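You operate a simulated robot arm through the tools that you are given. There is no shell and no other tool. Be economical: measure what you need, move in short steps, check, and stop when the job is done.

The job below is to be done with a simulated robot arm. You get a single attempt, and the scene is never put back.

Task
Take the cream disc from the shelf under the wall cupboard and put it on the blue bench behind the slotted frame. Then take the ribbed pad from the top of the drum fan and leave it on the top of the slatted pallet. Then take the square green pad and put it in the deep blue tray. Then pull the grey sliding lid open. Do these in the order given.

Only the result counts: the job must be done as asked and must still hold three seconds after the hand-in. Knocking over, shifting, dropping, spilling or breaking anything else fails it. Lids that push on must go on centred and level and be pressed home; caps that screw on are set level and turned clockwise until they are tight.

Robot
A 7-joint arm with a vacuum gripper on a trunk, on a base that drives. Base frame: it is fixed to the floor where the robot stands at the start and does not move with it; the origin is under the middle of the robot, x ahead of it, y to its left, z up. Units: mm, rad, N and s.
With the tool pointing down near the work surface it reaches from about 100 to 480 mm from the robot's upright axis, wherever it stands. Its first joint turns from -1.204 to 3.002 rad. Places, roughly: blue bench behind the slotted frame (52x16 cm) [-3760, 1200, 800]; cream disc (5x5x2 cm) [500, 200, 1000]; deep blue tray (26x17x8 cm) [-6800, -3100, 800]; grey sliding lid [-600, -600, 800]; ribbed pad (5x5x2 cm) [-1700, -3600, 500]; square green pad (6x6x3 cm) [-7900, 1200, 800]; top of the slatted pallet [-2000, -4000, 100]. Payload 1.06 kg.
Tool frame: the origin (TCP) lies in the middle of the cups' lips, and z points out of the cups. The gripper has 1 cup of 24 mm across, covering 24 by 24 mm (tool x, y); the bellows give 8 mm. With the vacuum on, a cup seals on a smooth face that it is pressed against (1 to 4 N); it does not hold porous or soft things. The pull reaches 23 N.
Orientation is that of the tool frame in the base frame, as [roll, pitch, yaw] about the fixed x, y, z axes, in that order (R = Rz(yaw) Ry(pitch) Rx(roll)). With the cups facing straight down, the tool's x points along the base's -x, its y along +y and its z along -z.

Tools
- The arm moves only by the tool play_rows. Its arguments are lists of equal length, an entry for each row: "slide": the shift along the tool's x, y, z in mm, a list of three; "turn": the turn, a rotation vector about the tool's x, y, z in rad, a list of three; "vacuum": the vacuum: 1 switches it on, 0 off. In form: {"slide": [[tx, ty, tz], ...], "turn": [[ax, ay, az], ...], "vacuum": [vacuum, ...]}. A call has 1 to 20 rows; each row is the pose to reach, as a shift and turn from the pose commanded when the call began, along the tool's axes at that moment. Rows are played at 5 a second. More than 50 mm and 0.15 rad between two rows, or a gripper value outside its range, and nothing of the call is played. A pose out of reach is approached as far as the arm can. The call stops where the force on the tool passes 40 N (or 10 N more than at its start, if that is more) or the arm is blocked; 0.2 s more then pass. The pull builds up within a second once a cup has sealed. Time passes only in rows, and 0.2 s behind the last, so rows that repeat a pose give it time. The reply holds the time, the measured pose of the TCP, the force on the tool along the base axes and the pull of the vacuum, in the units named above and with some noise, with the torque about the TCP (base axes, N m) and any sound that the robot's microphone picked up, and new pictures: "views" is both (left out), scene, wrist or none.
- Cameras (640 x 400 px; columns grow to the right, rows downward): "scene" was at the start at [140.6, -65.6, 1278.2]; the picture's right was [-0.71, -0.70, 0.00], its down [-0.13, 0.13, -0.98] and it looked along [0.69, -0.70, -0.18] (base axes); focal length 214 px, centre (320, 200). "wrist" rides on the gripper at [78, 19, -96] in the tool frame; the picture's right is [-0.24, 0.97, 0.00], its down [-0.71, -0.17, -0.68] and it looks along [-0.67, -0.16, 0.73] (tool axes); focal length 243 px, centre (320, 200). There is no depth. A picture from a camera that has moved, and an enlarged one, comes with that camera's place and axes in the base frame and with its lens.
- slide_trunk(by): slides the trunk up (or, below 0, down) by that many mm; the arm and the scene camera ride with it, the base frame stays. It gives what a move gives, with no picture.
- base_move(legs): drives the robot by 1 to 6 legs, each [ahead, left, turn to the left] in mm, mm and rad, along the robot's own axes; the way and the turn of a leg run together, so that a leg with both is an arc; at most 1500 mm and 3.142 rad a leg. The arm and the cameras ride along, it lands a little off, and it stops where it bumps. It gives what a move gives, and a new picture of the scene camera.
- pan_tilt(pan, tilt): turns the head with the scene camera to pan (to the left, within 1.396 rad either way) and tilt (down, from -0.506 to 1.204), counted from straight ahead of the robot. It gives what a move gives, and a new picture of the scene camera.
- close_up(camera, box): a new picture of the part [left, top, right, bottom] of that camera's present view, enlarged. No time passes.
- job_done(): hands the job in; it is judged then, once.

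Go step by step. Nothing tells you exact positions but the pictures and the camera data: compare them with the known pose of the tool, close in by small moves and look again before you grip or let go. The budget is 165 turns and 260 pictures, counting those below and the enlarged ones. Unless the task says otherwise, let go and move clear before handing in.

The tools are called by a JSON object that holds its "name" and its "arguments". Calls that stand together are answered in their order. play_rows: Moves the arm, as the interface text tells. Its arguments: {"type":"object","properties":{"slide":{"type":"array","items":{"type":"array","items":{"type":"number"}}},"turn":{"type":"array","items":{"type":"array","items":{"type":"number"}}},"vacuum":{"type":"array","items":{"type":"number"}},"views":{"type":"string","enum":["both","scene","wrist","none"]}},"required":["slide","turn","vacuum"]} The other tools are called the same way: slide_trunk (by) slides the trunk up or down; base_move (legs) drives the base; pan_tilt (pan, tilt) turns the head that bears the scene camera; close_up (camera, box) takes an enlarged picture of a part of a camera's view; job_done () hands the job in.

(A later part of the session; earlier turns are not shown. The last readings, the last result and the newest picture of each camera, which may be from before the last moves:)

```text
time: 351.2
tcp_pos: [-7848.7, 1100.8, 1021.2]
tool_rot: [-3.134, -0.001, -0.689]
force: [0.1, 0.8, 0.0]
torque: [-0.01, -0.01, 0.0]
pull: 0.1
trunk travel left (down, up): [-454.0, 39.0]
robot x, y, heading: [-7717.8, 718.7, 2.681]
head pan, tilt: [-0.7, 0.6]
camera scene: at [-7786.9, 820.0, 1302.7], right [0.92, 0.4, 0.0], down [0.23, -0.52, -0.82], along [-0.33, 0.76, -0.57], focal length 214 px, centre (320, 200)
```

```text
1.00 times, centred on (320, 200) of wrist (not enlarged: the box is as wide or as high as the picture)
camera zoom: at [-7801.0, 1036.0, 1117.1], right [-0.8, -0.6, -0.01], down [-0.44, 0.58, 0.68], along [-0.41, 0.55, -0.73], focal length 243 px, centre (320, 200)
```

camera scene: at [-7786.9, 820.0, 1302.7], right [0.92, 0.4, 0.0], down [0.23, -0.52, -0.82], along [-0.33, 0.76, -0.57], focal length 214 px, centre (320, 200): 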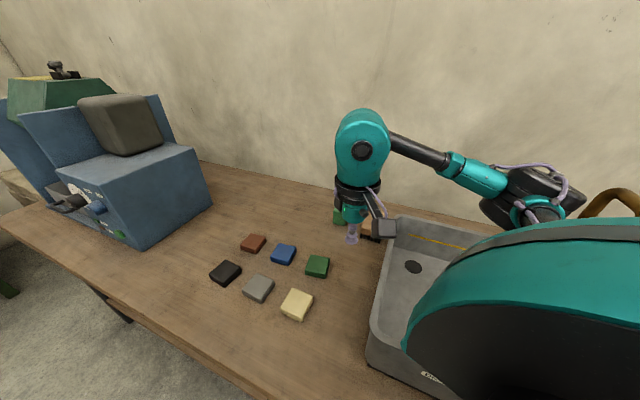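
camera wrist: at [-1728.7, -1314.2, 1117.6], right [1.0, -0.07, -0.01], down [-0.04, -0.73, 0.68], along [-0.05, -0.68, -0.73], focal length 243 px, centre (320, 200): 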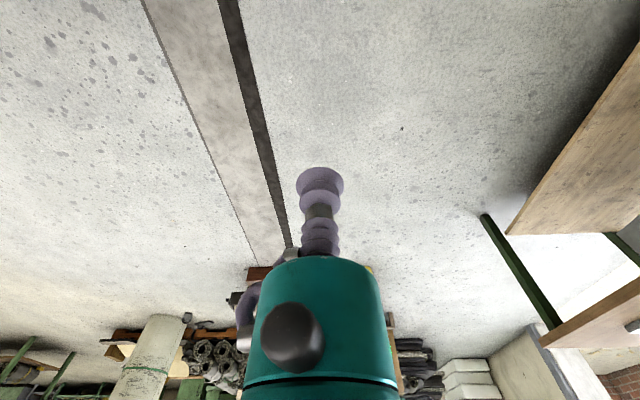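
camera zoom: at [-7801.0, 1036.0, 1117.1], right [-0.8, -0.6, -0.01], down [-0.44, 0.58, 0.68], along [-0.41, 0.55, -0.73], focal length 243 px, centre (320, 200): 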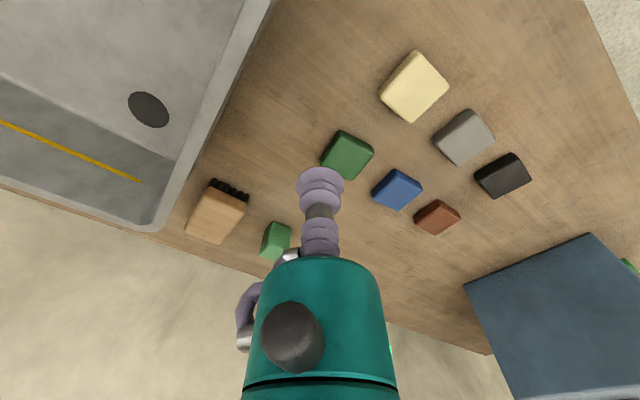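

The green pad triangulates to (−7944, 1165, ~828). I move above it.

{"name": "play_rows", "arguments": {"slide": [[-38, 4, 0], [-76, 8, 0], [-115, 12, 0], [-115, 12, 40], [-115, 12, 80]], "turn": [[0, 0, 0.08], [0, 0, 0.16], [0, 0, 0.25], [0, 0, 0.25], [0, 0, 0.25]], "vacuum": [0, 0, 0, 0, 0]}}

```text
time: 352.4
tcp_pos: [-7944.7, 1164.4, 940.9]
tool_rot: [-3.135, -0.001, -0.939]
force: [0.1, -0.3, 0.4]
torque: [0.01, -0.03, -0.01]
pull: 0.1
trunk travel left (down, up): [-454.0, 39.0]
robot x, y, heading: [-7718.4, 720.8, 2.683]
head pan, tilt: [-0.7, 0.6]
camera scene: at [-7787.1, 819.8, 1302.7], right [0.92, 0.4, 0.0], down [0.23, -0.52, -0.82], along [-0.33, 0.76, -0.57], focal length 214 px, centre (320, 200)
camera wrist: at [-7915.2, 1089.6, 1036.8], right [-0.92, -0.39, -0.01], down [-0.28, 0.67, 0.69], along [-0.26, 0.64, -0.73], focal length 243 px, centre (320, 200)
```

scene: 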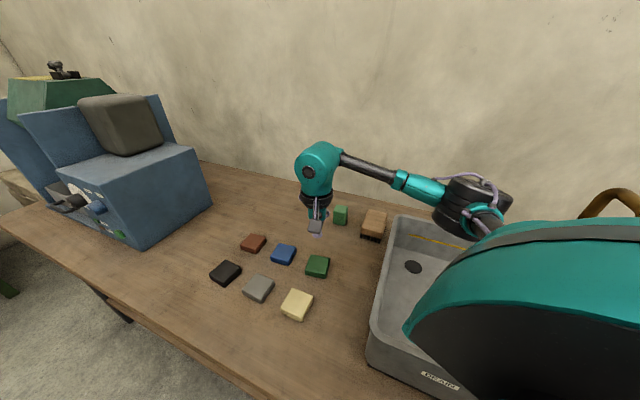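
wrist: 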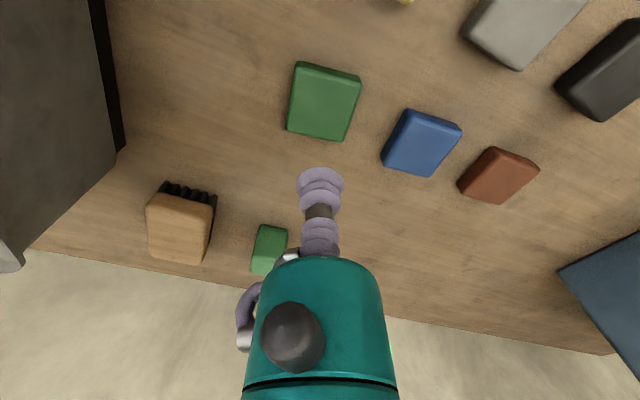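

Right above the pad. I descend with the vacuum on near contact.

{"name": "play_rows", "arguments": {"slide": [[0, 0, 40], [0, 0, 80], [0, 0, 100], [0, 0, 106], [0, 0, 110], [0, 0, 110]], "turn": [[0, 0, 0], [0, 0, 0], [0, 0, 0], [0, 0, 0], [0, 0, 0], [0, 0, 0]], "vacuum": [0, 0, 1, 1, 1, 1], "views": "wrist"}}

```text
time: 353.8
tcp_pos: [-7943.4, 1166.7, 831.2]
tool_rot: [-3.136, 0.002, -0.939]
force: [-0.4, 0.6, -0.3]
torque: [0.0, 0.0, 0.01]
pull: 0.0
trunk travel left (down, up): [-454.0, 39.0]
robot x, y, heading: [-7716.2, 718.0, 2.683]
head pan, tilt: [-0.7, 0.6]
camera wrist: at [-7914.0, 1090.9, 926.3], right [-0.92, -0.39, -0.01], down [-0.28, 0.67, 0.69], along [-0.26, 0.64, -0.73], focal length 243 px, centre (320, 200)
```

wrist: 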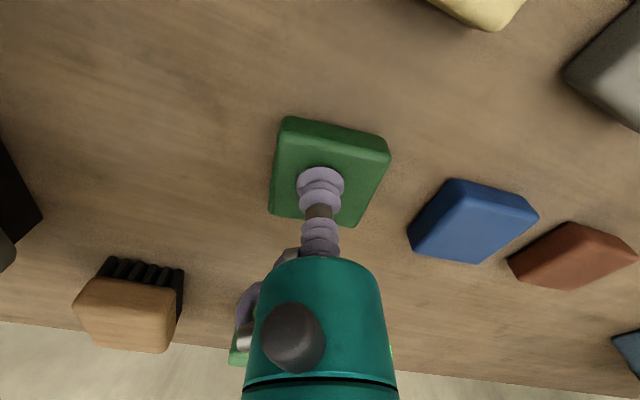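

{"name": "play_rows", "arguments": {"slide": [[2, 3, 3], [2, 3, 6], [2, 3, 9], [2, 3, 11], [2, 3, 11], [2, 3, 11]], "turn": [[0, 0, 0], [0, 0, 0], [0, 0, 0], [0, 0, 0], [0, 0, 0], [0, 0, 0]], "vacuum": [1, 1, 1, 1, 1, 1], "views": "none"}}

```text
time: 355.2
tcp_pos: [-7946.6, 1161.9, 820.3]
tool_rot: [-3.134, 0.001, -0.94]
force: [-0.4, -2.5, 17.0]
torque: [-0.02, 0.07, -0.01]
pull: 22.1
trunk travel left (down, up): [-454.0, 39.0]
robot x, y, heading: [-7713.7, 720.2, 2.685]
head pan, tilt: [-0.7, 0.6]
```

Sealed at 22 N. I lift and retract.

{"name": "play_rows", "arguments": {"slide": [[0, 0, -8], [0, 0, -40], [0, 0, -85], [0, 0, -130], [0, 0, -175], [0, 0, -215], [36, -15, -215], [72, -30, -215], [109, -44, -215]], "turn": [[0, 0, 0], [0, 0, 0], [0, 0, 0], [0, 0, 0], [0, 0, 0], [0, 0, 0], [0, 0, -0.08], [0, 0, -0.16], [0, 0, -0.25]], "vacuum": [1, 1, 1, 1, 1, 1, 1, 1, 1], "views": "wrist"}}

```text
time: 357.2
tcp_pos: [-7843.2, 1097.1, 1033.0]
tool_rot: [-3.135, -0.002, -0.686]
force: [-0.5, 0.1, -1.1]
torque: [-0.03, 0.02, -0.03]
pull: 22.5
trunk travel left (down, up): [-454.0, 39.0]
robot x, y, heading: [-7715.8, 719.6, 2.685]
head pan, tilt: [-0.7, 0.6]
camera wrist: at [-7796.1, 1032.4, 1130.2], right [-0.8, -0.6, -0.01], down [-0.44, 0.58, 0.68], along [-0.41, 0.55, -0.73], focal length 243 px, centre (320, 200)
```

wrist: 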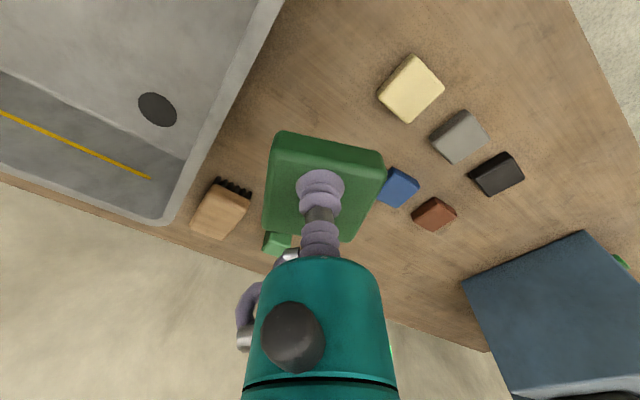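

I back into the corridor and turn to face −y to find the route to the tray.

{"name": "base_move", "arguments": {"legs": [[-286, 584, 0], [0, 0, 2.03]]}}

{"name": "pan_tilt", "arguments": {"pan": 0.3, "tilt": 0.2}}

{"name": "pan_tilt", "arguments": {"pan": -0.6, "tilt": 0.25}}

```text
time: 367.6
tcp_pos: [-8003.3, -215.6, 1034.8]
tool_rot: [-3.134, -0.002, 1.328]
force: [-0.2, 0.3, -0.9]
torque: [-0.06, 0.02, 0.0]
pull: 22.6
trunk travel left (down, up): [-454.0, 39.0]
robot x, y, heading: [-7717.4, 68.8, -1.587]
head pan, tilt: [-0.7, 0.6]
camera scene: at [-7774.3, -43.4, 1302.7], right [-0.75, 0.66, 0.0], down [0.37, 0.43, -0.83], along [-0.54, -0.62, -0.56], focal length 214 px, centre (320, 200)
```

scene: 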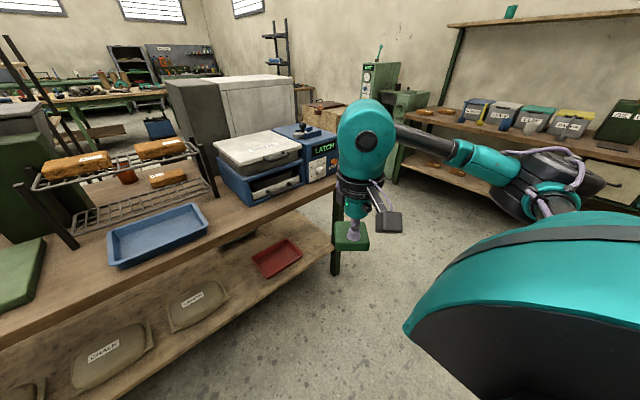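

```text
time: 368.9
tcp_pos: [-8003.6, -214.6, 1034.8]
tool_rot: [-3.135, -0.003, 1.328]
force: [0.7, 0.6, -0.6]
torque: [0.01, -0.02, -0.01]
pull: 22.7
trunk travel left (down, up): [-454.0, 39.0]
robot x, y, heading: [-7717.2, 63.7, -1.589]
head pan, tilt: [0.3, 0.201]
camera scene: at [-7690.2, -66.1, 1339.5], right [-0.96, -0.28, 0.0], down [-0.06, 0.19, -0.98], along [0.27, -0.94, -0.2], focal length 214 px, centre (320, 200)
```

scene: 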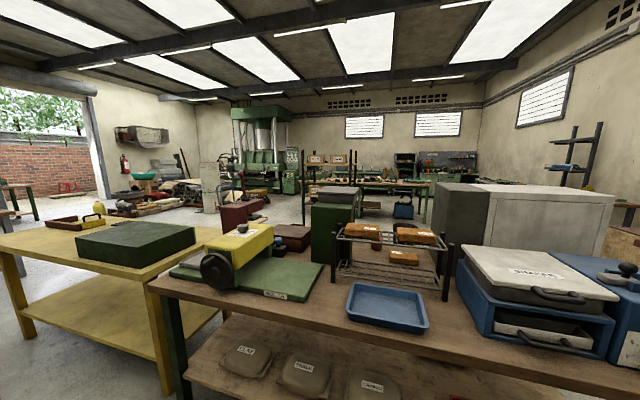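

```text
time: 370.1
tcp_pos: [-8004.0, -214.5, 1033.7]
tool_rot: [-3.135, -0.003, 1.328]
force: [0.0, 0.4, -1.8]
torque: [0.02, 0.01, 0.02]
pull: 23.4
trunk travel left (down, up): [-454.0, 39.0]
robot x, y, heading: [-7717.3, 65.1, -1.587]
head pan, tilt: [-0.6, 0.25]
camera scene: at [-7770.2, -52.9, 1335.0], right [-0.82, 0.58, 0.0], down [0.14, 0.2, -0.97], along [-0.56, -0.79, -0.25], focal length 214 px, centre (320, 200)
```

scene: 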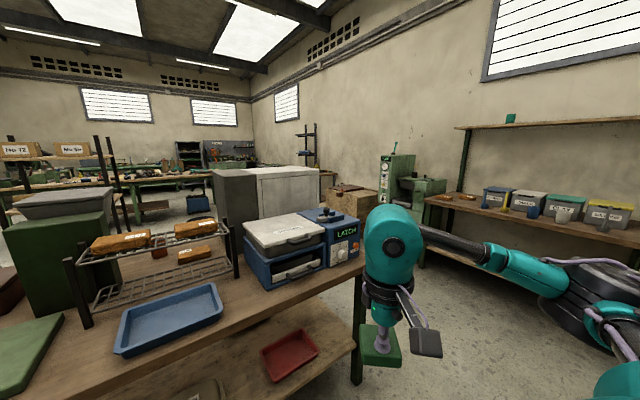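

The blue tray on the near table is a shallow one; the deep tray is on the far table. I go around the west end of this table.

{"name": "base_move", "arguments": {"legs": [[0, -1080, 0]]}}

{"name": "pan_tilt", "arguments": {"pan": 0.3, "tilt": 0.35}}

```text
time: 379.9
tcp_pos: [-9082.2, -223.4, 1034.9]
tool_rot: [-3.135, 0.0, 1.357]
force: [-0.4, -0.4, -2.1]
torque: [0.02, -0.01, 0.0]
pull: 23.2
trunk travel left (down, up): [-454.0, 39.0]
robot x, y, heading: [-8806.6, 62.1, -1.555]
head pan, tilt: [-0.6, 0.25]
camera scene: at [-8853.6, -53.3, 1335.0], right [-0.83, 0.55, 0.0], down [0.14, 0.21, -0.97], along [-0.54, -0.81, -0.25], focal length 214 px, centre (320, 200)
```

scene: 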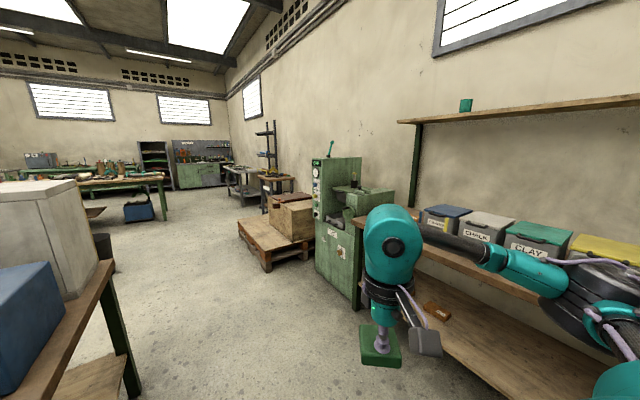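

```text
time: 381.1
tcp_pos: [-9082.2, -222.9, 1033.7]
tool_rot: [-3.135, -0.002, 1.356]
force: [0.4, 0.9, -0.9]
torque: [-0.03, 0.02, -0.01]
pull: 23.4
trunk travel left (down, up): [-454.0, 39.0]
robot x, y, heading: [-8804.8, 64.7, -1.557]
head pan, tilt: [0.3, 0.351]
camera scene: at [-8773.2, -64.2, 1325.5], right [-0.95, -0.31, 0.0], down [-0.11, 0.33, -0.94], along [0.29, -0.89, -0.34], focal length 214 px, centre (320, 200)
```

scene: 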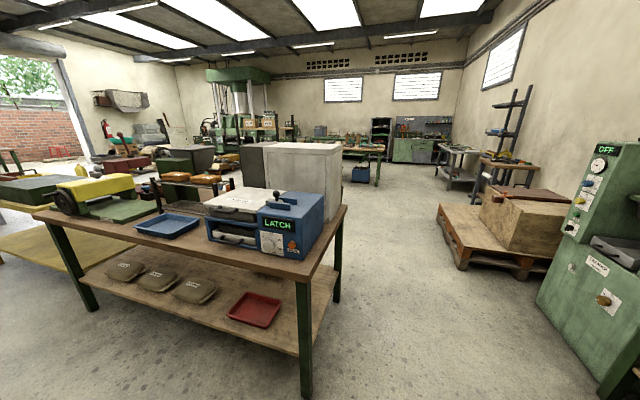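

The way ahead is clear. I drive 1.7 m ahead and look left toward (−6800, −3100).

{"name": "base_move", "arguments": {"legs": [[1500, 0, 0], [200, 0, 0.5]]}}

{"name": "pan_tilt", "arguments": {"pan": 0.0, "tilt": 0.3}}

```text
time: 389.8
tcp_pos: [-8852.4, -1976.5, 1034.2]
tool_rot: [-3.135, -0.003, 1.847]
force: [0.7, 0.3, -1.4]
torque: [0.03, -0.04, 0.0]
pull: 23.3
trunk travel left (down, up): [-454.0, 39.0]
robot x, y, heading: [-8743.7, -1590.1, -1.067]
head pan, tilt: [0.3, 0.351]
camera scene: at [-8653.0, -1693.0, 1325.4], right [-0.69, -0.72, 0.0], down [-0.25, 0.24, -0.94], along [0.68, -0.65, -0.34], focal length 214 px, centre (320, 200)
```

scene: 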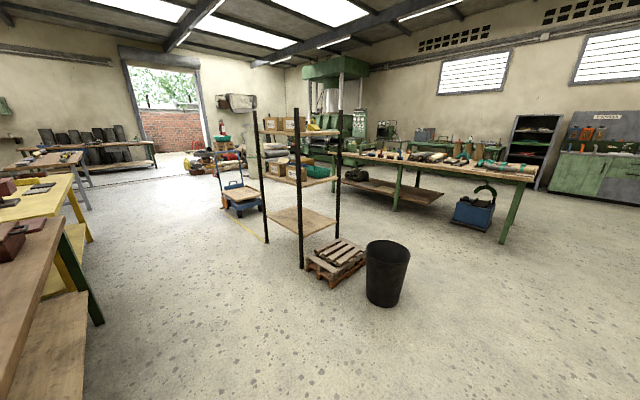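

```text
time: 390.6
tcp_pos: [-8851.7, -1975.8, 1034.3]
tool_rot: [-3.136, -0.001, 1.848]
force: [0.9, -0.3, -1.0]
torque: [0.02, 0.01, 0.03]
pull: 22.5
trunk travel left (down, up): [-454.0, 39.0]
robot x, y, heading: [-8741.3, -1595.9, -1.068]
head pan, tilt: [0.0, 0.3]
camera scene: at [-8675.2, -1709.5, 1330.2], right [-0.88, -0.48, 0.0], down [-0.14, 0.26, -0.96], along [0.46, -0.84, -0.3], focal length 214 px, centre (320, 200)
```

scene: 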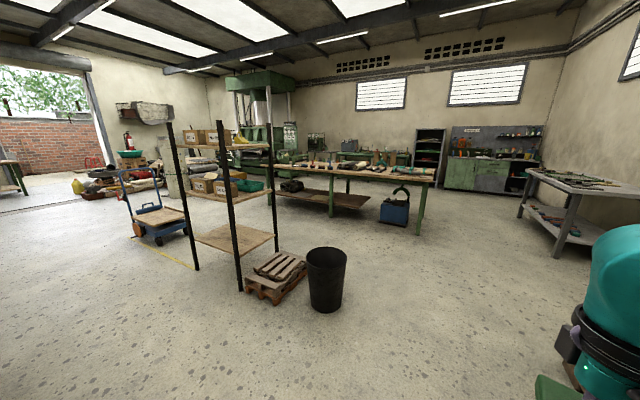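

The tray location matches the open post rack. I zoom in on it.

{"name": "close_up", "arguments": {"camera": "scene", "box": [140, 110, 300, 260]}}

```text
2.67 times, centred on (220, 185) of scene
camera zoom: at [-8675.2, -1709.5, 1330.2], right [-0.88, -0.48, 0.0], down [-0.14, 0.26, -0.96], along [0.46, -0.84, -0.3], focal length 572 px, centre (587, 240)
```

zoom: 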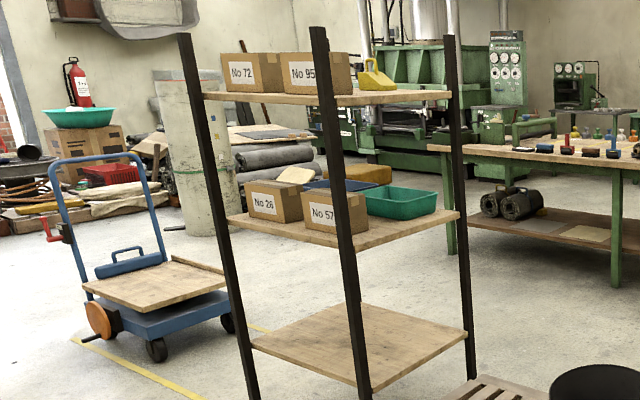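

The rack's middle shelf holds boxes, a teal tray and a dark blue tray toward the back. I drive past the rack to see it from its +x side.

{"name": "base_move", "arguments": {"legs": [[786, 908, 0], [786, 908, 0]]}}

{"name": "pan_tilt", "arguments": {"pan": -1.0, "tilt": 0.4}}

```text
time: 393.5
tcp_pos: [-8635.6, -2023.6, 1032.7]
tool_rot: [-3.14, -0.001, 1.855]
force: [-0.4, 0.2, -1.1]
torque: [0.03, 0.0, 0.0]
pull: 22.6
trunk travel left (down, up): [-454.0, 39.0]
robot x, y, heading: [-8522.2, -1641.8, -1.059]
head pan, tilt: [0.0, 0.3]
stopped in leg 1: the robot was blocked; the commanded pose is now the measured one
camera scene: at [-8463.4, -1756.6, 1330.6], right [-0.87, -0.49, -0.01], down [-0.14, 0.26, -0.96], along [0.47, -0.83, -0.29], focal length 214 px, centre (320, 200)
```

scene: 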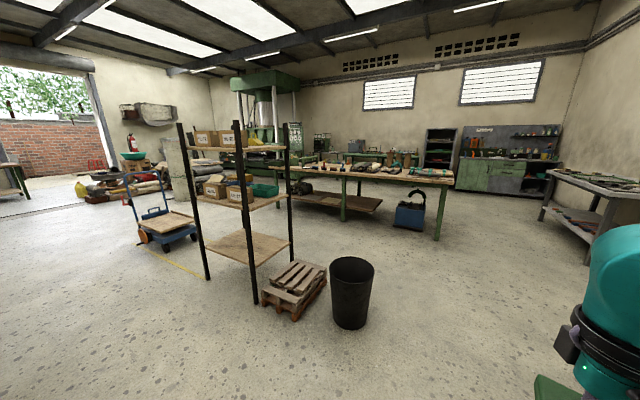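

```text
time: 394.8
tcp_pos: [-8639.5, -2024.5, 1033.5]
tool_rot: [3.14, 0.0, 1.851]
force: [-0.4, -0.4, -1.2]
torque: [0.04, 0.01, 0.01]
pull: 22.5
trunk travel left (down, up): [-454.0, 39.0]
robot x, y, heading: [-8520.6, -1640.2, -1.062]
head pan, tilt: [-1.0, 0.4]
camera scene: at [-8554.3, -1757.0, 1320.6], right [-0.88, 0.47, -0.01], down [0.19, 0.34, -0.92], along [-0.43, -0.81, -0.39], focal length 214 px, centre (320, 200)
```

scene: 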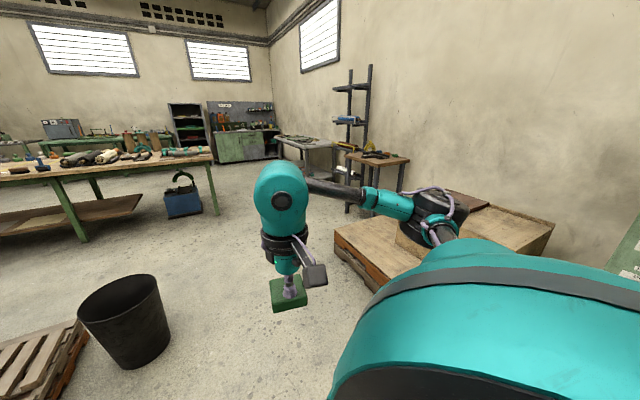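

Something near the table's back blocks; I first move further −y, then +x.

{"name": "base_move", "arguments": {"legs": [[335, -222, 0], [530, 919, 0], [530, 919, 0]]}}

{"name": "pan_tilt", "arguments": {"pan": -0.6, "tilt": 0.45}}

```text
time: 413.2
tcp_pos: [-6555.9, -2487.9, 1034.1]
tool_rot: [-3.135, -0.004, 1.834]
force: [-0.4, -0.5, -0.8]
torque: [0.06, -0.04, 0.01]
pull: 22.9
trunk travel left (down, up): [-454.0, 39.0]
robot x, y, heading: [-6438.5, -2103.5, -1.082]
head pan, tilt: [-1.0, 0.4]
camera scene: at [-6466.1, -2220.6, 1321.0], right [-0.87, 0.49, 0.0], down [0.19, 0.34, -0.92], along [-0.45, -0.8, -0.39], focal length 214 px, centre (320, 200)
```

scene: 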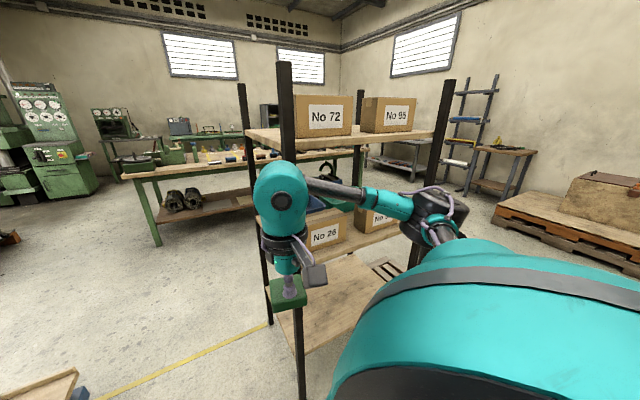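

```text
time: 414.1
tcp_pos: [-6557.8, -2486.4, 1034.5]
tool_rot: [-3.136, -0.005, 1.834]
force: [0.4, 0.9, -1.1]
torque: [0.04, 0.02, -0.02]
pull: 23.1
trunk travel left (down, up): [-454.0, 39.0]
robot x, y, heading: [-6439.9, -2102.9, -1.084]
head pan, tilt: [-0.6, 0.45]
camera scene: at [-6431.2, -2231.1, 1316.3], right [-0.99, 0.11, 0.0], down [0.05, 0.43, -0.9], along [-0.1, -0.89, -0.44], focal length 214 px, centre (320, 200)
```

scene: 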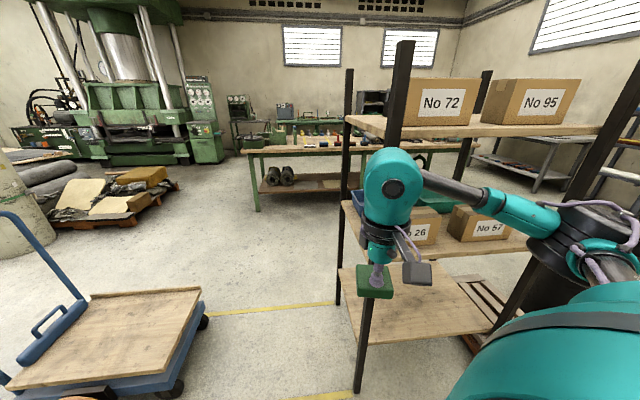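

The tray is near the rack's +x side, under the top shelf (z≈1240). I go around to the +x side and turn so the rack is within the arm's sector.

{"name": "base_move", "arguments": {"legs": [[978, -247, 0], [0, 0, -1.25]]}}

{"name": "pan_tilt", "arguments": {"pan": -0.7, "tilt": 0.5}}

{"name": "close_up", "arguments": {"camera": "wrist", "box": [0, 0, 640, 400]}}

```text
time: 416.4
tcp_pos: [-6498.0, -2715.4, 1039.8]
tool_rot: [-3.11, 0.006, 1.844]
force: [0.8, -0.1, -0.8]
torque: [0.06, -0.01, 0.0]
pull: 22.9
trunk travel left (down, up): [-454.0, 39.0]
robot x, y, heading: [-6371.0, -2365.6, -1.097]
head pan, tilt: [-0.6, 0.45]
stopped in leg 1: the robot was blocked; the commanded pose is now the measured one
camera scene: at [-6363.9, -2466.8, 1319.5], right [-0.99, 0.13, 0.0], down [0.06, 0.41, -0.91], along [-0.12, -0.9, -0.42], focal length 214 px, centre (320, 200)
```

scene: 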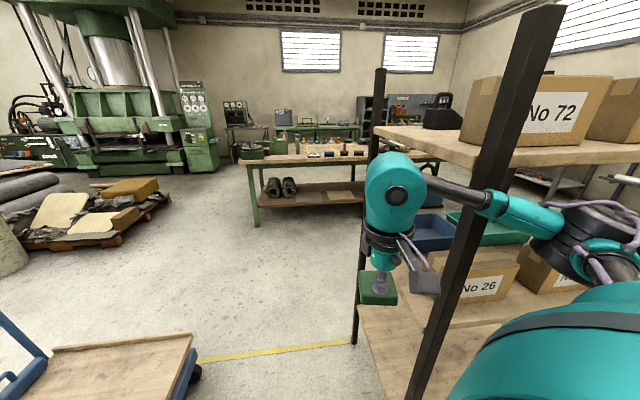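

```text
time: 417.1
tcp_pos: [-6497.4, -2715.3, 1037.8]
tool_rot: [-3.112, 0.008, 1.851]
force: [-0.5, 0.9, -0.8]
torque: [0.02, 0.02, 0.01]
pull: 23.3
trunk travel left (down, up): [-454.0, 39.0]
robot x, y, heading: [-6374.7, -2369.5, -1.096]
head pan, tilt: [-0.7, 0.499]
camera scene: at [-6373.6, -2463.2, 1314.9], right [-0.97, 0.22, -0.01], down [0.11, 0.44, -0.89], along [-0.2, -0.87, -0.46], focal length 214 px, centre (320, 200)
```

scene: 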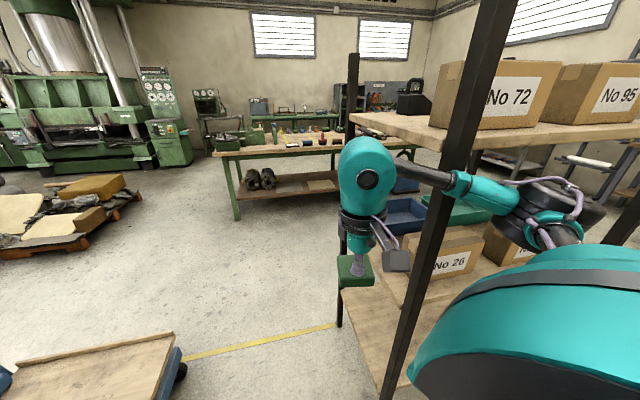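

```text
1.00 times, centred on (320, 200) of wrist (not enlarged: the box is as wide or as high as the picture)
camera zoom: at [-6498.0, -2633.2, 1133.0], right [1.0, 0.04, -0.03], down [0.05, -0.72, 0.7], along [0.01, -0.7, -0.72], focal length 243 px, centre (320, 200)
```

zoom: 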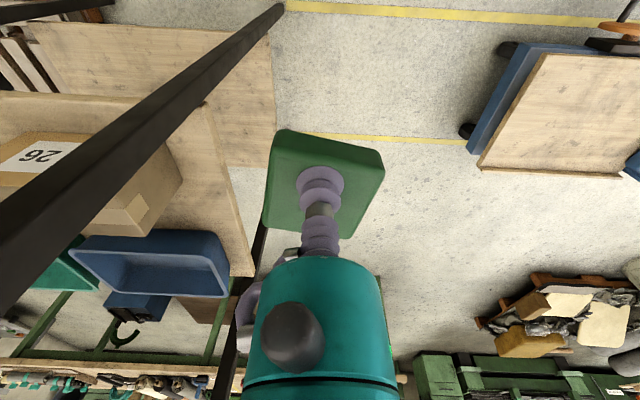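

My elbow met the front post. I move away in +x first, then go −y and turn.

{"name": "base_move", "arguments": {"legs": [[83, 227, 0], [658, -338, 0], [0, 0, -1.2]]}}

{"name": "close_up", "arguments": {"camera": "wrist", "box": [0, 0, 640, 400]}}

```text
time: 426.4
tcp_pos: [-6517.1, -3101.3, 1028.9]
tool_rot: [-3.121, -0.019, 0.644]
force: [-0.5, 0.3, -1.0]
torque: [-0.01, -0.04, -0.01]
pull: 22.8
trunk travel left (down, up): [-454.0, 39.0]
robot x, y, heading: [-6125.4, -3082.7, -2.301]
head pan, tilt: [-0.7, 0.499]
camera scene: at [-6242.3, -3125.1, 1311.8], right [-0.14, 0.99, 0.0], down [0.47, 0.07, -0.88], along [-0.87, -0.13, -0.48], focal length 214 px, centre (320, 200)
```

scene: 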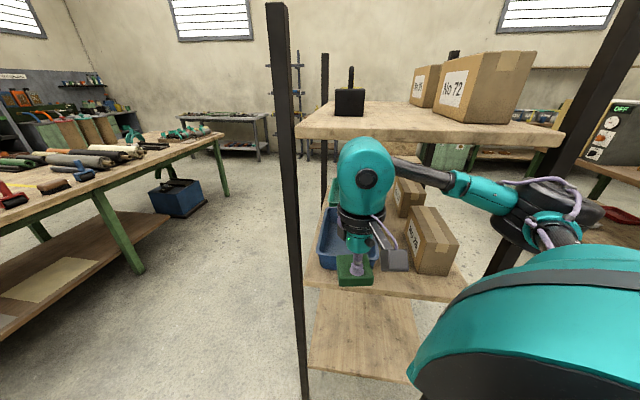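

```text
1.00 times, centred on (320, 200) of wrist (not enlarged: the box is as wide or as high as the picture)
camera zoom: at [-6442.8, -3072.5, 1125.7], right [0.4, -0.92, -0.03], down [-0.67, -0.31, 0.67], along [-0.63, -0.25, -0.74], focal length 243 px, centre (320, 200)
```

zoom: 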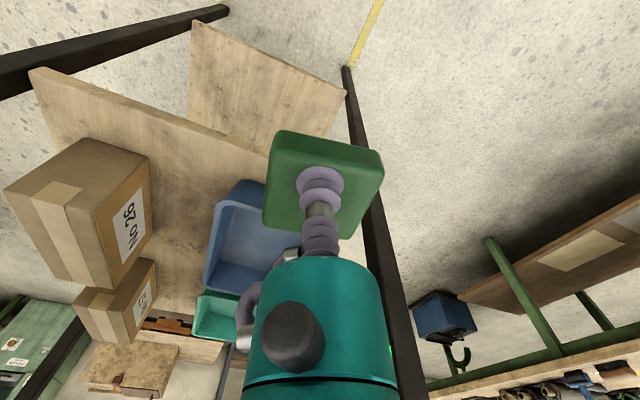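

{"name": "close_up", "arguments": {"camera": "scene", "box": [290, 120, 480, 310]}}

{"name": "close_up", "arguments": {"camera": "wrist", "box": [150, 140, 330, 320]}}

```text
2.11 times, centred on (385, 215) of scene
camera zoom: at [-6242.3, -3125.1, 1311.8], right [-0.14, 0.99, 0.0], down [0.47, 0.07, -0.88], along [-0.87, -0.13, -0.48], focal length 452 px, centre (183, 168)
```

zoom: 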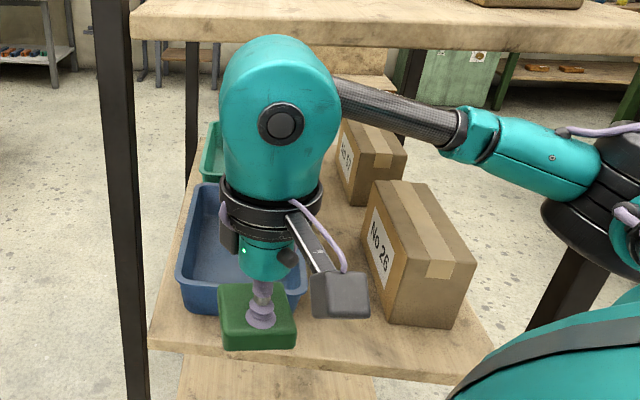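

```text
2.22 times, centred on (240, 230) of wrist
camera zoom: at [-6442.8, -3072.5, 1125.7], right [0.4, -0.92, -0.03], down [-0.67, -0.31, 0.67], along [-0.63, -0.25, -0.74], focal length 539 px, centre (498, 133)
```

zoom: 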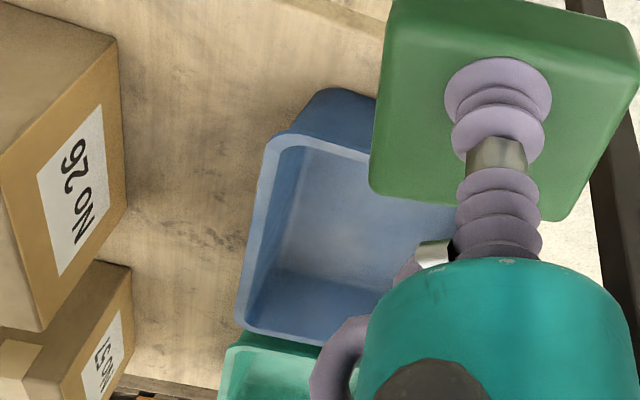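

The tray spans x −6713…−6964, y −3202…−3028, rim ≈ 880, and the top shelf's underside is ≈1200. I level, lower the trunk to TCP ≈ 932 and move the base in.

{"name": "play_rows", "arguments": {"slide": [[0, 0, 0], [0, 0, 0]], "turn": [[-0.02, -0.019, 0], [-0.02, -0.019, 0]], "vacuum": [1, 1], "views": "none"}}

{"name": "slide_trunk", "arguments": {"by": -97}}

{"name": "base_move", "arguments": {"legs": [[132, -83, 0]]}}

{"name": "close_up", "arguments": {"camera": "wrist", "box": [0, 0, 640, 400]}}

```text
time: 426.9
tcp_pos: [-6516.6, -3102.3, 1028.5]
tool_rot: [-3.142, -0.001, 0.643]
force: [0.5, 0.6, -0.8]
torque: [0.02, -0.02, -0.03]
pull: 23.4
trunk travel left (down, up): [-454.0, 39.0]
robot x, y, heading: [-6124.9, -3079.7, -2.298]
head pan, tilt: [-0.7, 0.499]
```

```text
time: 428.3
tcp_pos: [-6515.4, -3102.1, 932.0]
tool_rot: [-3.138, 0.0, 0.644]
force: [0.0, 0.0, -1.1]
torque: [0.0, -0.02, 0.0]
pull: 23.1
trunk travel left (down, up): [-357.0, 136.0]
robot x, y, heading: [-6127.2, -3081.3, -2.301]
head pan, tilt: [-0.7, 0.499]
```

```text
time: 429.6
tcp_pos: [-6664.5, -3143.4, 932.2]
tool_rot: [-3.14, -0.002, 0.643]
force: [0.6, -0.4, -1.3]
torque: [-0.02, -0.06, -0.01]
pull: 22.4
trunk travel left (down, up): [-357.0, 136.0]
robot x, y, heading: [-6275.8, -3124.5, -2.298]
head pan, tilt: [-0.7, 0.499]
camera scene: at [-6422.3, -3203.2, 1201.5], right [-0.14, 0.99, 0.0], down [0.47, 0.07, -0.88], along [-0.87, -0.12, -0.48], focal length 214 px, centre (320, 200)
```

scene: 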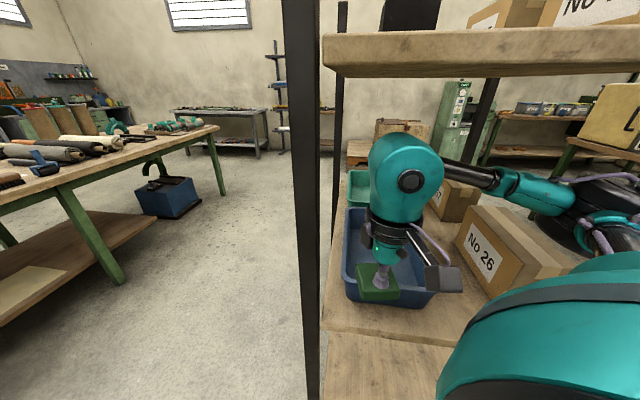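

```text
1.00 times, centred on (320, 200) of wrist (not enlarged: the box is as wide or as high as the picture)
camera zoom: at [-6590.9, -3112.4, 1027.5], right [0.39, -0.92, 0.0], down [-0.67, -0.29, 0.68], along [-0.63, -0.27, -0.73], focal length 243 px, centre (320, 200)
```

zoom: 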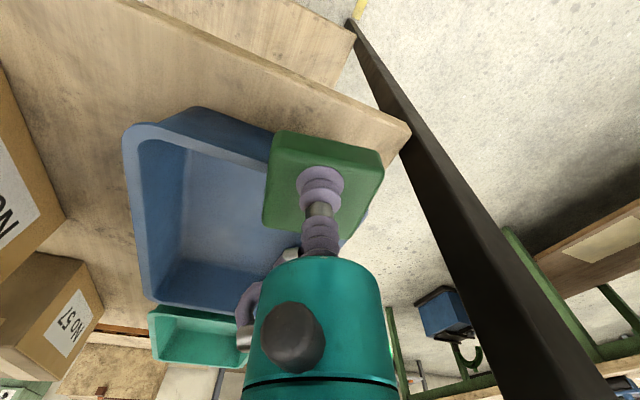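

Clear over the rim. I extend into the tray's airspace to (−6778, −3115).

{"name": "play_rows", "arguments": {"slide": [[-25, -30, 0], [-50, -60, 0], [-74, -90, 0]], "turn": [[0, 0, 0], [0, 0, 0], [0, 0, 0]], "vacuum": [1, 1, 1]}}

```text
time: 430.4
tcp_pos: [-6779.0, -3115.7, 932.4]
tool_rot: [-3.141, 0.0, 0.645]
force: [0.9, 0.3, -1.1]
torque: [0.03, -0.03, 0.01]
pull: 22.7
trunk travel left (down, up): [-357.0, 136.0]
robot x, y, heading: [-6274.9, -3124.9, -2.299]
head pan, tilt: [-0.7, 0.499]
camera scene: at [-6422.1, -3203.0, 1201.5], right [-0.14, 0.99, 0.0], down [0.47, 0.07, -0.88], along [-0.87, -0.12, -0.48], focal length 214 px, centre (320, 200)
camera wrist: at [-6704.1, -3084.1, 1029.8], right [0.4, -0.92, 0.0], down [-0.67, -0.29, 0.68], along [-0.63, -0.27, -0.73], focal length 243 px, centre (320, 200)
```

scene: 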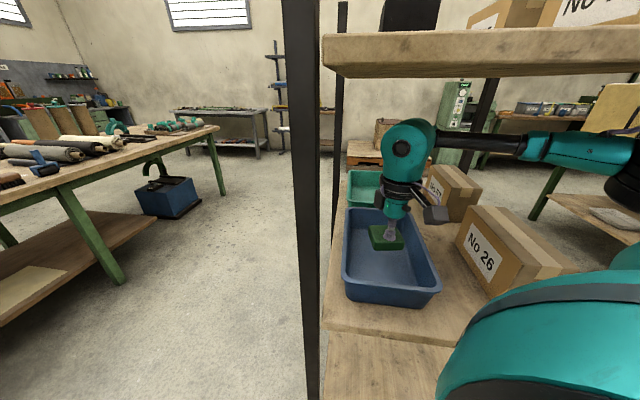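
wrist: 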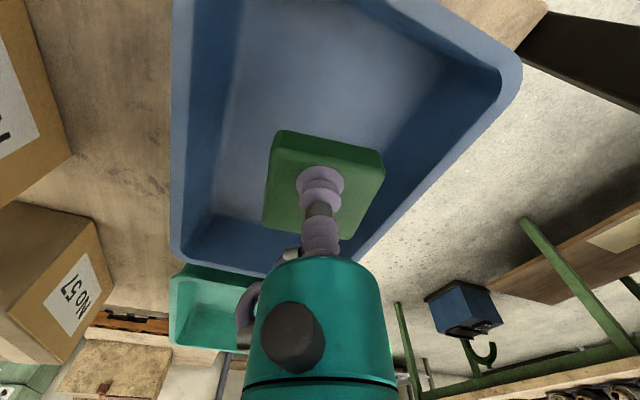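

Centred above the tray. I lower into it.

{"name": "play_rows", "arguments": {"slide": [[0, 3, 30], [0, 6, 60], [0, 6, 78]], "turn": [[0, 0, 0], [0, 0, 0], [0, 0, 0]], "vacuum": [1, 1, 1]}}

```text
time: 431.2
tcp_pos: [-6775.2, -3120.2, 854.7]
tool_rot: [-3.14, 0.0, 0.644]
force: [0.1, 0.4, -1.5]
torque: [-0.01, -0.03, 0.0]
pull: 23.1
trunk travel left (down, up): [-357.0, 136.0]
robot x, y, heading: [-6274.8, -3125.9, -2.304]
head pan, tilt: [-0.7, 0.499]
camera scene: at [-6421.9, -3203.0, 1201.6], right [-0.14, 0.99, 0.0], down [0.47, 0.07, -0.88], along [-0.87, -0.12, -0.48], focal length 214 px, centre (320, 200)
camera wrist: at [-6700.0, -3088.8, 950.5], right [0.39, -0.92, 0.0], down [-0.67, -0.29, 0.68], along [-0.63, -0.27, -0.73], focal length 243 px, centre (320, 200)
```

scene: 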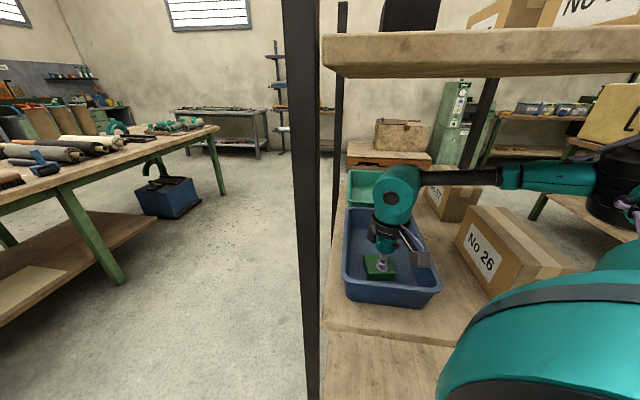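
wrist: 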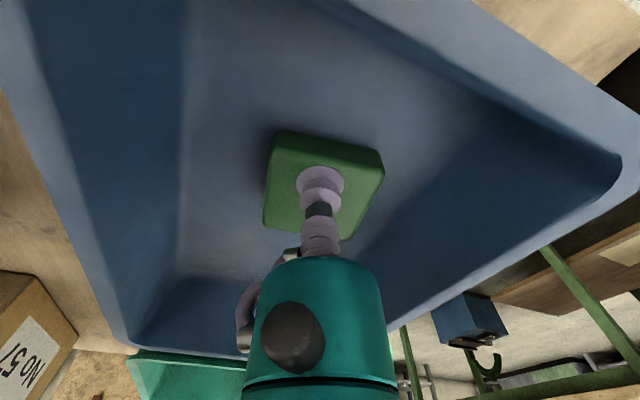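

Inside the tray with good clearance. I step down to contact.

{"name": "play_rows", "arguments": {"slide": [[0, 0, 8], [0, 0, 14], [0, 0, 18], [0, 0, 21]], "turn": [[0, 0, 0], [0, 0, 0], [0, 0, 0], [0, 0, 0]], "vacuum": [1, 1, 1, 1], "views": "none"}}

{"name": "close_up", "arguments": {"camera": "scene", "box": [330, 180, 460, 320]}}

```text
time: 432.1
tcp_pos: [-6774.2, -3121.3, 842.1]
tool_rot: [-3.139, 0.01, 0.641]
force: [5.1, 4.3, 19.7]
torque: [0.0, 0.04, -0.03]
pull: 22.4
trunk travel left (down, up): [-357.0, 136.0]
robot x, y, heading: [-6273.2, -3120.9, -2.291]
head pan, tilt: [-0.7, 0.499]
stopped in row 4: the force on the tool passed its limit at 45 N (the readings are from after the stop); the commanded pose is now the measured one
```

```text
2.86 times, centred on (395, 250) of scene
camera zoom: at [-6419.8, -3202.2, 1201.8], right [-0.14, 0.99, 0.0], down [0.47, 0.07, -0.88], along [-0.87, -0.12, -0.48], focal length 613 px, centre (106, 57)
```

zoom: 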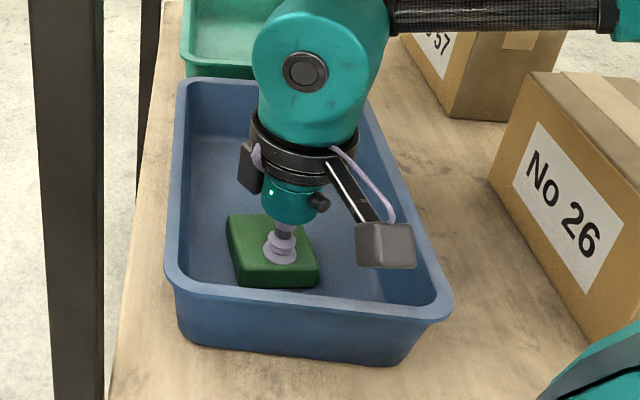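

The pad rests on the tray floor. I ease off, release, wait and lift out.

{"name": "play_rows", "arguments": {"slide": [[0, 0, -3], [0, 0, -3], [0, 0, -3], [0, 0, -3], [0, 0, -3], [0, 0, -3], [0, 0, -6], [0, 0, -20], [0, 0, -50], [0, 0, -85]], "turn": [[0, 0, 0], [0, 0, 0], [0, 0, 0], [0, 0, 0], [0, 0, 0], [0, 0, 0], [0, 0, 0], [0, 0, 0], [0, 0, 0], [0, 0, 0]], "vacuum": [1, 0, 0, 0, 0, 0, 0, 0, 0, 0], "views": "scene"}}

```text
time: 434.3
tcp_pos: [-6773.9, -3119.8, 924.7]
tool_rot: [-3.139, 0.004, 0.641]
force: [0.5, 0.8, 0.5]
torque: [0.01, 0.02, -0.02]
pull: 0.0
trunk travel left (down, up): [-357.0, 136.0]
robot x, y, heading: [-6277.9, -3125.3, -2.299]
head pan, tilt: [-0.7, 0.499]
camera scene: at [-6421.7, -3202.9, 1201.6], right [-0.14, 0.99, 0.0], down [0.47, 0.07, -0.88], along [-0.87, -0.12, -0.48], focal length 214 px, centre (320, 200)
```

scene: 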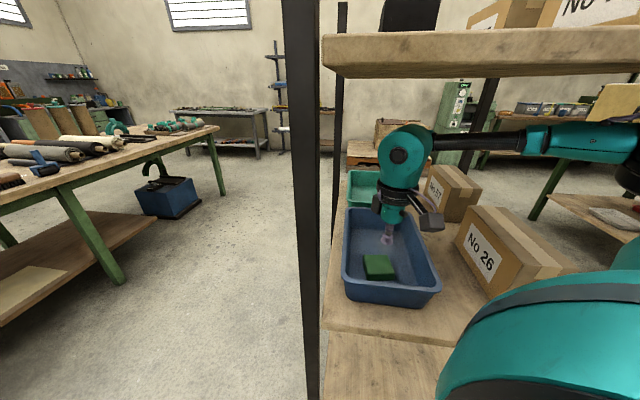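

The green pad is in the tray. I retract, back out, raise the trunk and drive across to the aisle near the start.

{"name": "play_rows", "arguments": {"slide": [[25, 28, 0], [50, 56, 0], [74, 84, 0]], "turn": [[0, 0, 0], [0, 0, 0], [0, 0, 0]], "vacuum": [0, 0, 0], "views": "none"}}

{"name": "base_move", "arguments": {"legs": [[-132, 83, 0], [-905, -608, 0], [-959, 1071, 0], [-959, 1071, 0], [-959, 1071, 0]]}}

{"name": "slide_trunk", "arguments": {"by": 97}}

```text
time: 435.1
tcp_pos: [-6665.7, -3142.7, 925.0]
tool_rot: [-3.14, 0.007, 0.641]
force: [0.3, 0.2, 0.0]
torque: [0.01, 0.01, 0.01]
pull: 0.1
trunk travel left (down, up): [-357.0, 136.0]
robot x, y, heading: [-6274.9, -3124.5, -2.299]
head pan, tilt: [-0.7, 0.499]
```

```text
time: 469.9
tcp_pos: [-2057.4, -1906.3, 925.5]
tool_rot: [-3.138, 0.007, 0.667]
force: [0.5, 0.0, -0.2]
torque: [-0.01, -0.02, 0.02]
pull: 0.1
trunk travel left (down, up): [-357.0, 136.0]
robot x, y, heading: [-1664.3, -1880.0, -2.274]
head pan, tilt: [-0.7, 0.499]
camera scene: at [-1811.1, -1961.4, 1201.6], right [-0.17, 0.99, 0.0], down [0.47, 0.08, -0.88], along [-0.87, -0.15, -0.48], focal length 214 px, centre (320, 200)
```

scene: 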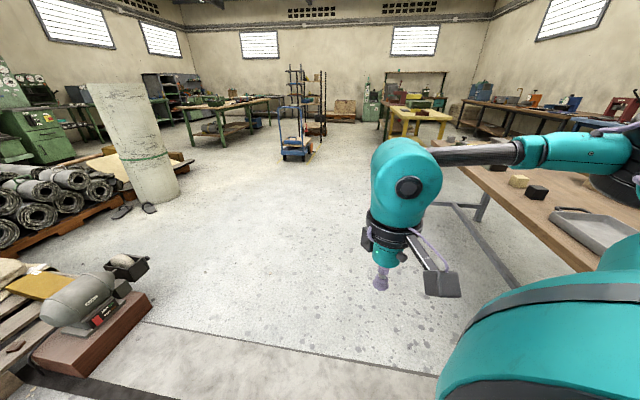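

```text
time: 471.2
tcp_pos: [-2056.9, -1907.1, 1021.0]
tool_rot: [3.14, 0.005, 0.667]
force: [0.1, -0.3, -0.3]
torque: [0.0, -0.02, -0.04]
pull: 0.1
trunk travel left (down, up): [-454.0, 39.0]
robot x, y, heading: [-1663.9, -1879.4, -2.272]
head pan, tilt: [-0.7, 0.499]
```

I turn and drive up the aisle to the +y end of the bench with the grey lid.

{"name": "base_move", "arguments": {"legs": [[0, 0, 1.5], [-683, 751, 0], [-683, 751, 0], [761, 738, 0]]}}

{"name": "pan_tilt", "arguments": {"pan": -0.6, "tilt": 0.65}}

{"name": "close_up", "arguments": {"camera": "wrist", "box": [0, 0, 640, 400]}}

```text
time: 494.9
tcp_pos: [-589.4, -170.8, 1021.0]
tool_rot: [-3.14, 0.006, 2.241]
force: [-0.8, 1.2, -0.2]
torque: [0.0, 0.0, 0.03]
pull: 0.2
trunk travel left (down, up): [-454.0, 39.0]
robot x, y, heading: [-615.7, 223.6, -0.701]
head pan, tilt: [-0.7, 0.499]
camera scene: at [-570.6, 105.3, 1311.8], right [-0.99, -0.17, 0.0], down [-0.08, 0.47, -0.88], along [0.15, -0.87, -0.48], focal length 214 px, centre (320, 200)
```

scene: 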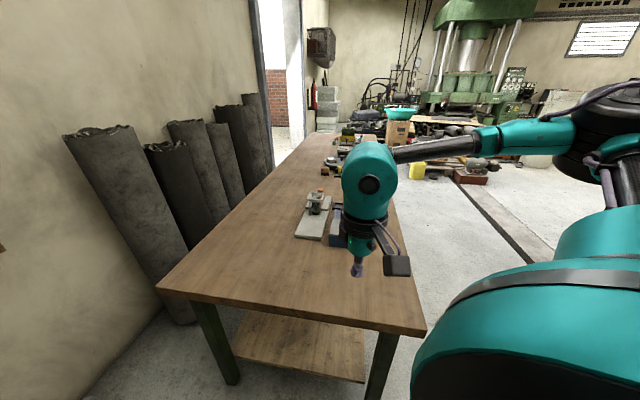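

```text
time: 495.6
tcp_pos: [-590.0, -170.6, 1021.5]
tool_rot: [-3.14, 0.007, 2.24]
force: [-0.4, 0.3, 0.9]
torque: [0.01, 0.03, 0.02]
pull: 0.1
trunk travel left (down, up): [-454.0, 39.0]
robot x, y, heading: [-621.8, 218.2, -0.706]
head pan, tilt: [-0.6, 0.649]
camera scene: at [-563.1, 111.3, 1298.5], right [-0.96, -0.27, 0.0], down [-0.16, 0.58, -0.8], along [0.21, -0.77, -0.6], focal length 214 px, centre (320, 200)
```

scene: 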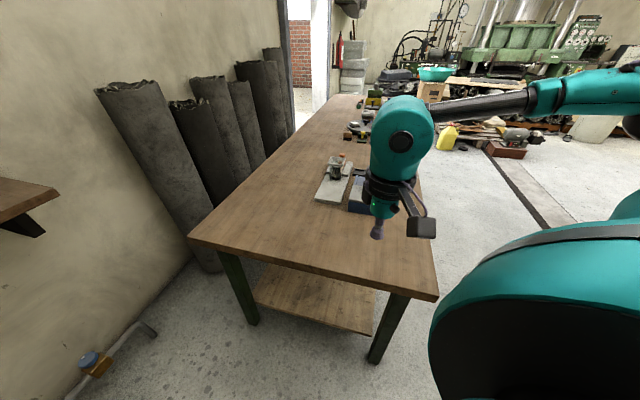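

```text
1.00 times, centred on (320, 200) of wrist (not enlarged: the box is as wide or as high as the picture)
camera zoom: at [-624.7, -97.2, 1117.0], right [0.91, 0.42, 0.0], down [0.3, -0.66, 0.69], along [0.29, -0.63, -0.72], focal length 243 px, centre (320, 200)
```

zoom: 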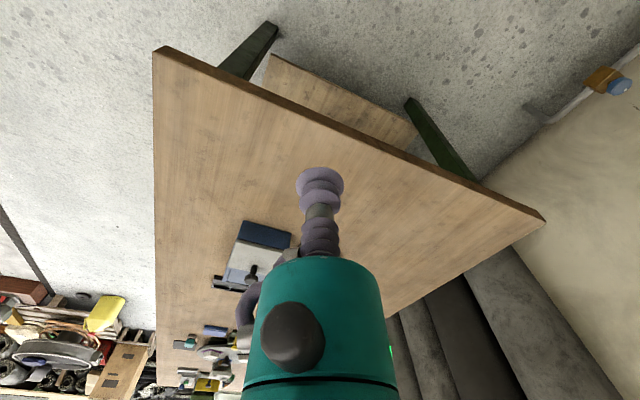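

I see the blue box with the grey sliding lid near (−580, −500). I zoom in.

{"name": "close_up", "arguments": {"camera": "wrist", "box": [190, 200, 310, 310]}}

{"name": "close_up", "arguments": {"camera": "scene", "box": [300, 140, 420, 240]}}

```text
3.64 times, centred on (250, 255) of wrist
camera zoom: at [-624.7, -97.2, 1117.0], right [0.91, 0.42, 0.0], down [0.3, -0.66, 0.69], along [0.29, -0.63, -0.72], focal length 882 px, centre (574, 0)
```

zoom: 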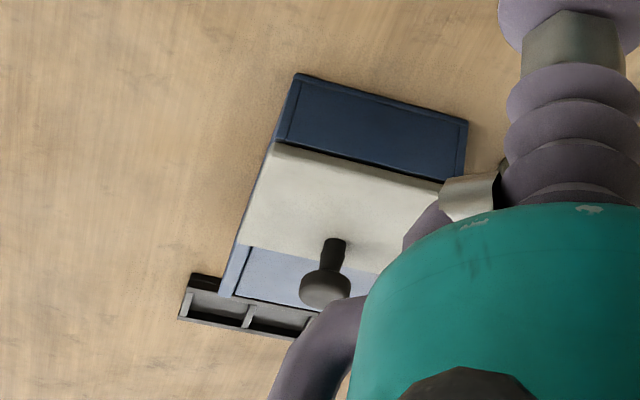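

```text
4.00 times, centred on (360, 190) of scene
camera zoom: at [-563.1, 111.3, 1298.5], right [-0.96, -0.27, 0.0], down [-0.16, 0.58, -0.8], along [0.21, -0.77, -0.6], focal length 858 px, centre (160, 240)
```

zoom: 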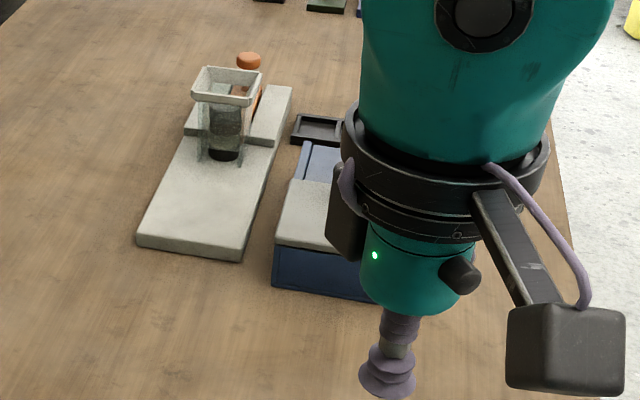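

The lid box spans y≈−455…−627 with a black knob on the lid. I move closer so it comes under the tool.

{"name": "base_move", "arguments": {"legs": [[322, -120, 0], [0, 0, -0.33]]}}

{"name": "close_up", "arguments": {"camera": "wrist", "box": [0, 0, 640, 400]}}

```text
time: 498.9
tcp_pos: [-554.5, -456.4, 1022.5]
tool_rot: [-3.139, 0.007, 1.913]
force: [0.4, 1.3, -0.3]
torque: [-0.03, 0.01, 0.0]
pull: 0.0
trunk travel left (down, up): [-454.0, 39.0]
robot x, y, heading: [-455.5, -72.7, -1.031]
head pan, tilt: [-0.6, 0.649]
camera scene: at [-437.0, -197.1, 1298.5], right [-1.0, 0.06, 0.0], down [0.04, 0.6, -0.8], along [-0.05, -0.8, -0.6], focal length 214 px, centre (320, 200)
```

scene: 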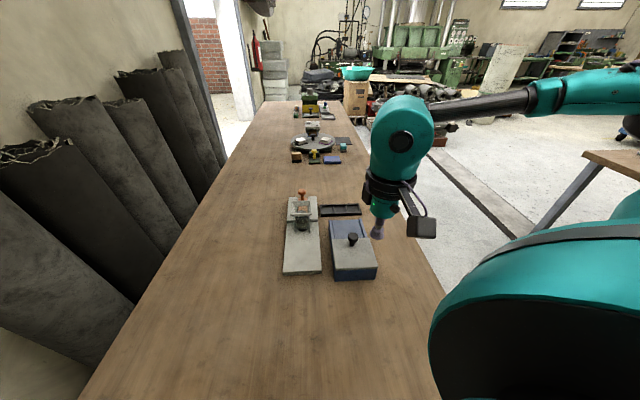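

```text
1.00 times, centred on (320, 200) of wrist (not enlarged: the box is as wide or as high as the picture)
camera zoom: at [-562.2, -375.3, 1117.0], right [0.99, 0.1, 0.0], down [0.08, -0.72, 0.69], along [0.07, -0.69, -0.72], focal length 243 px, centre (320, 200)
```

zoom: 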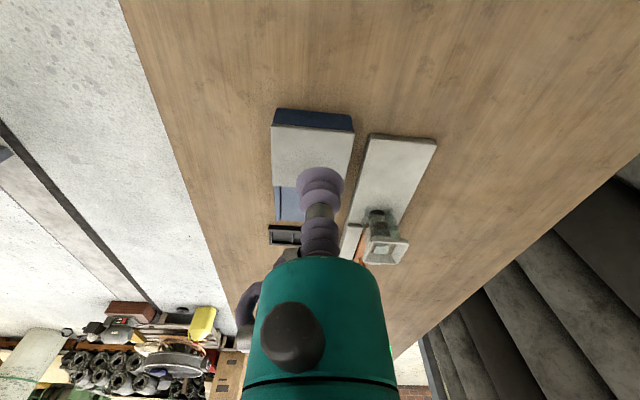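

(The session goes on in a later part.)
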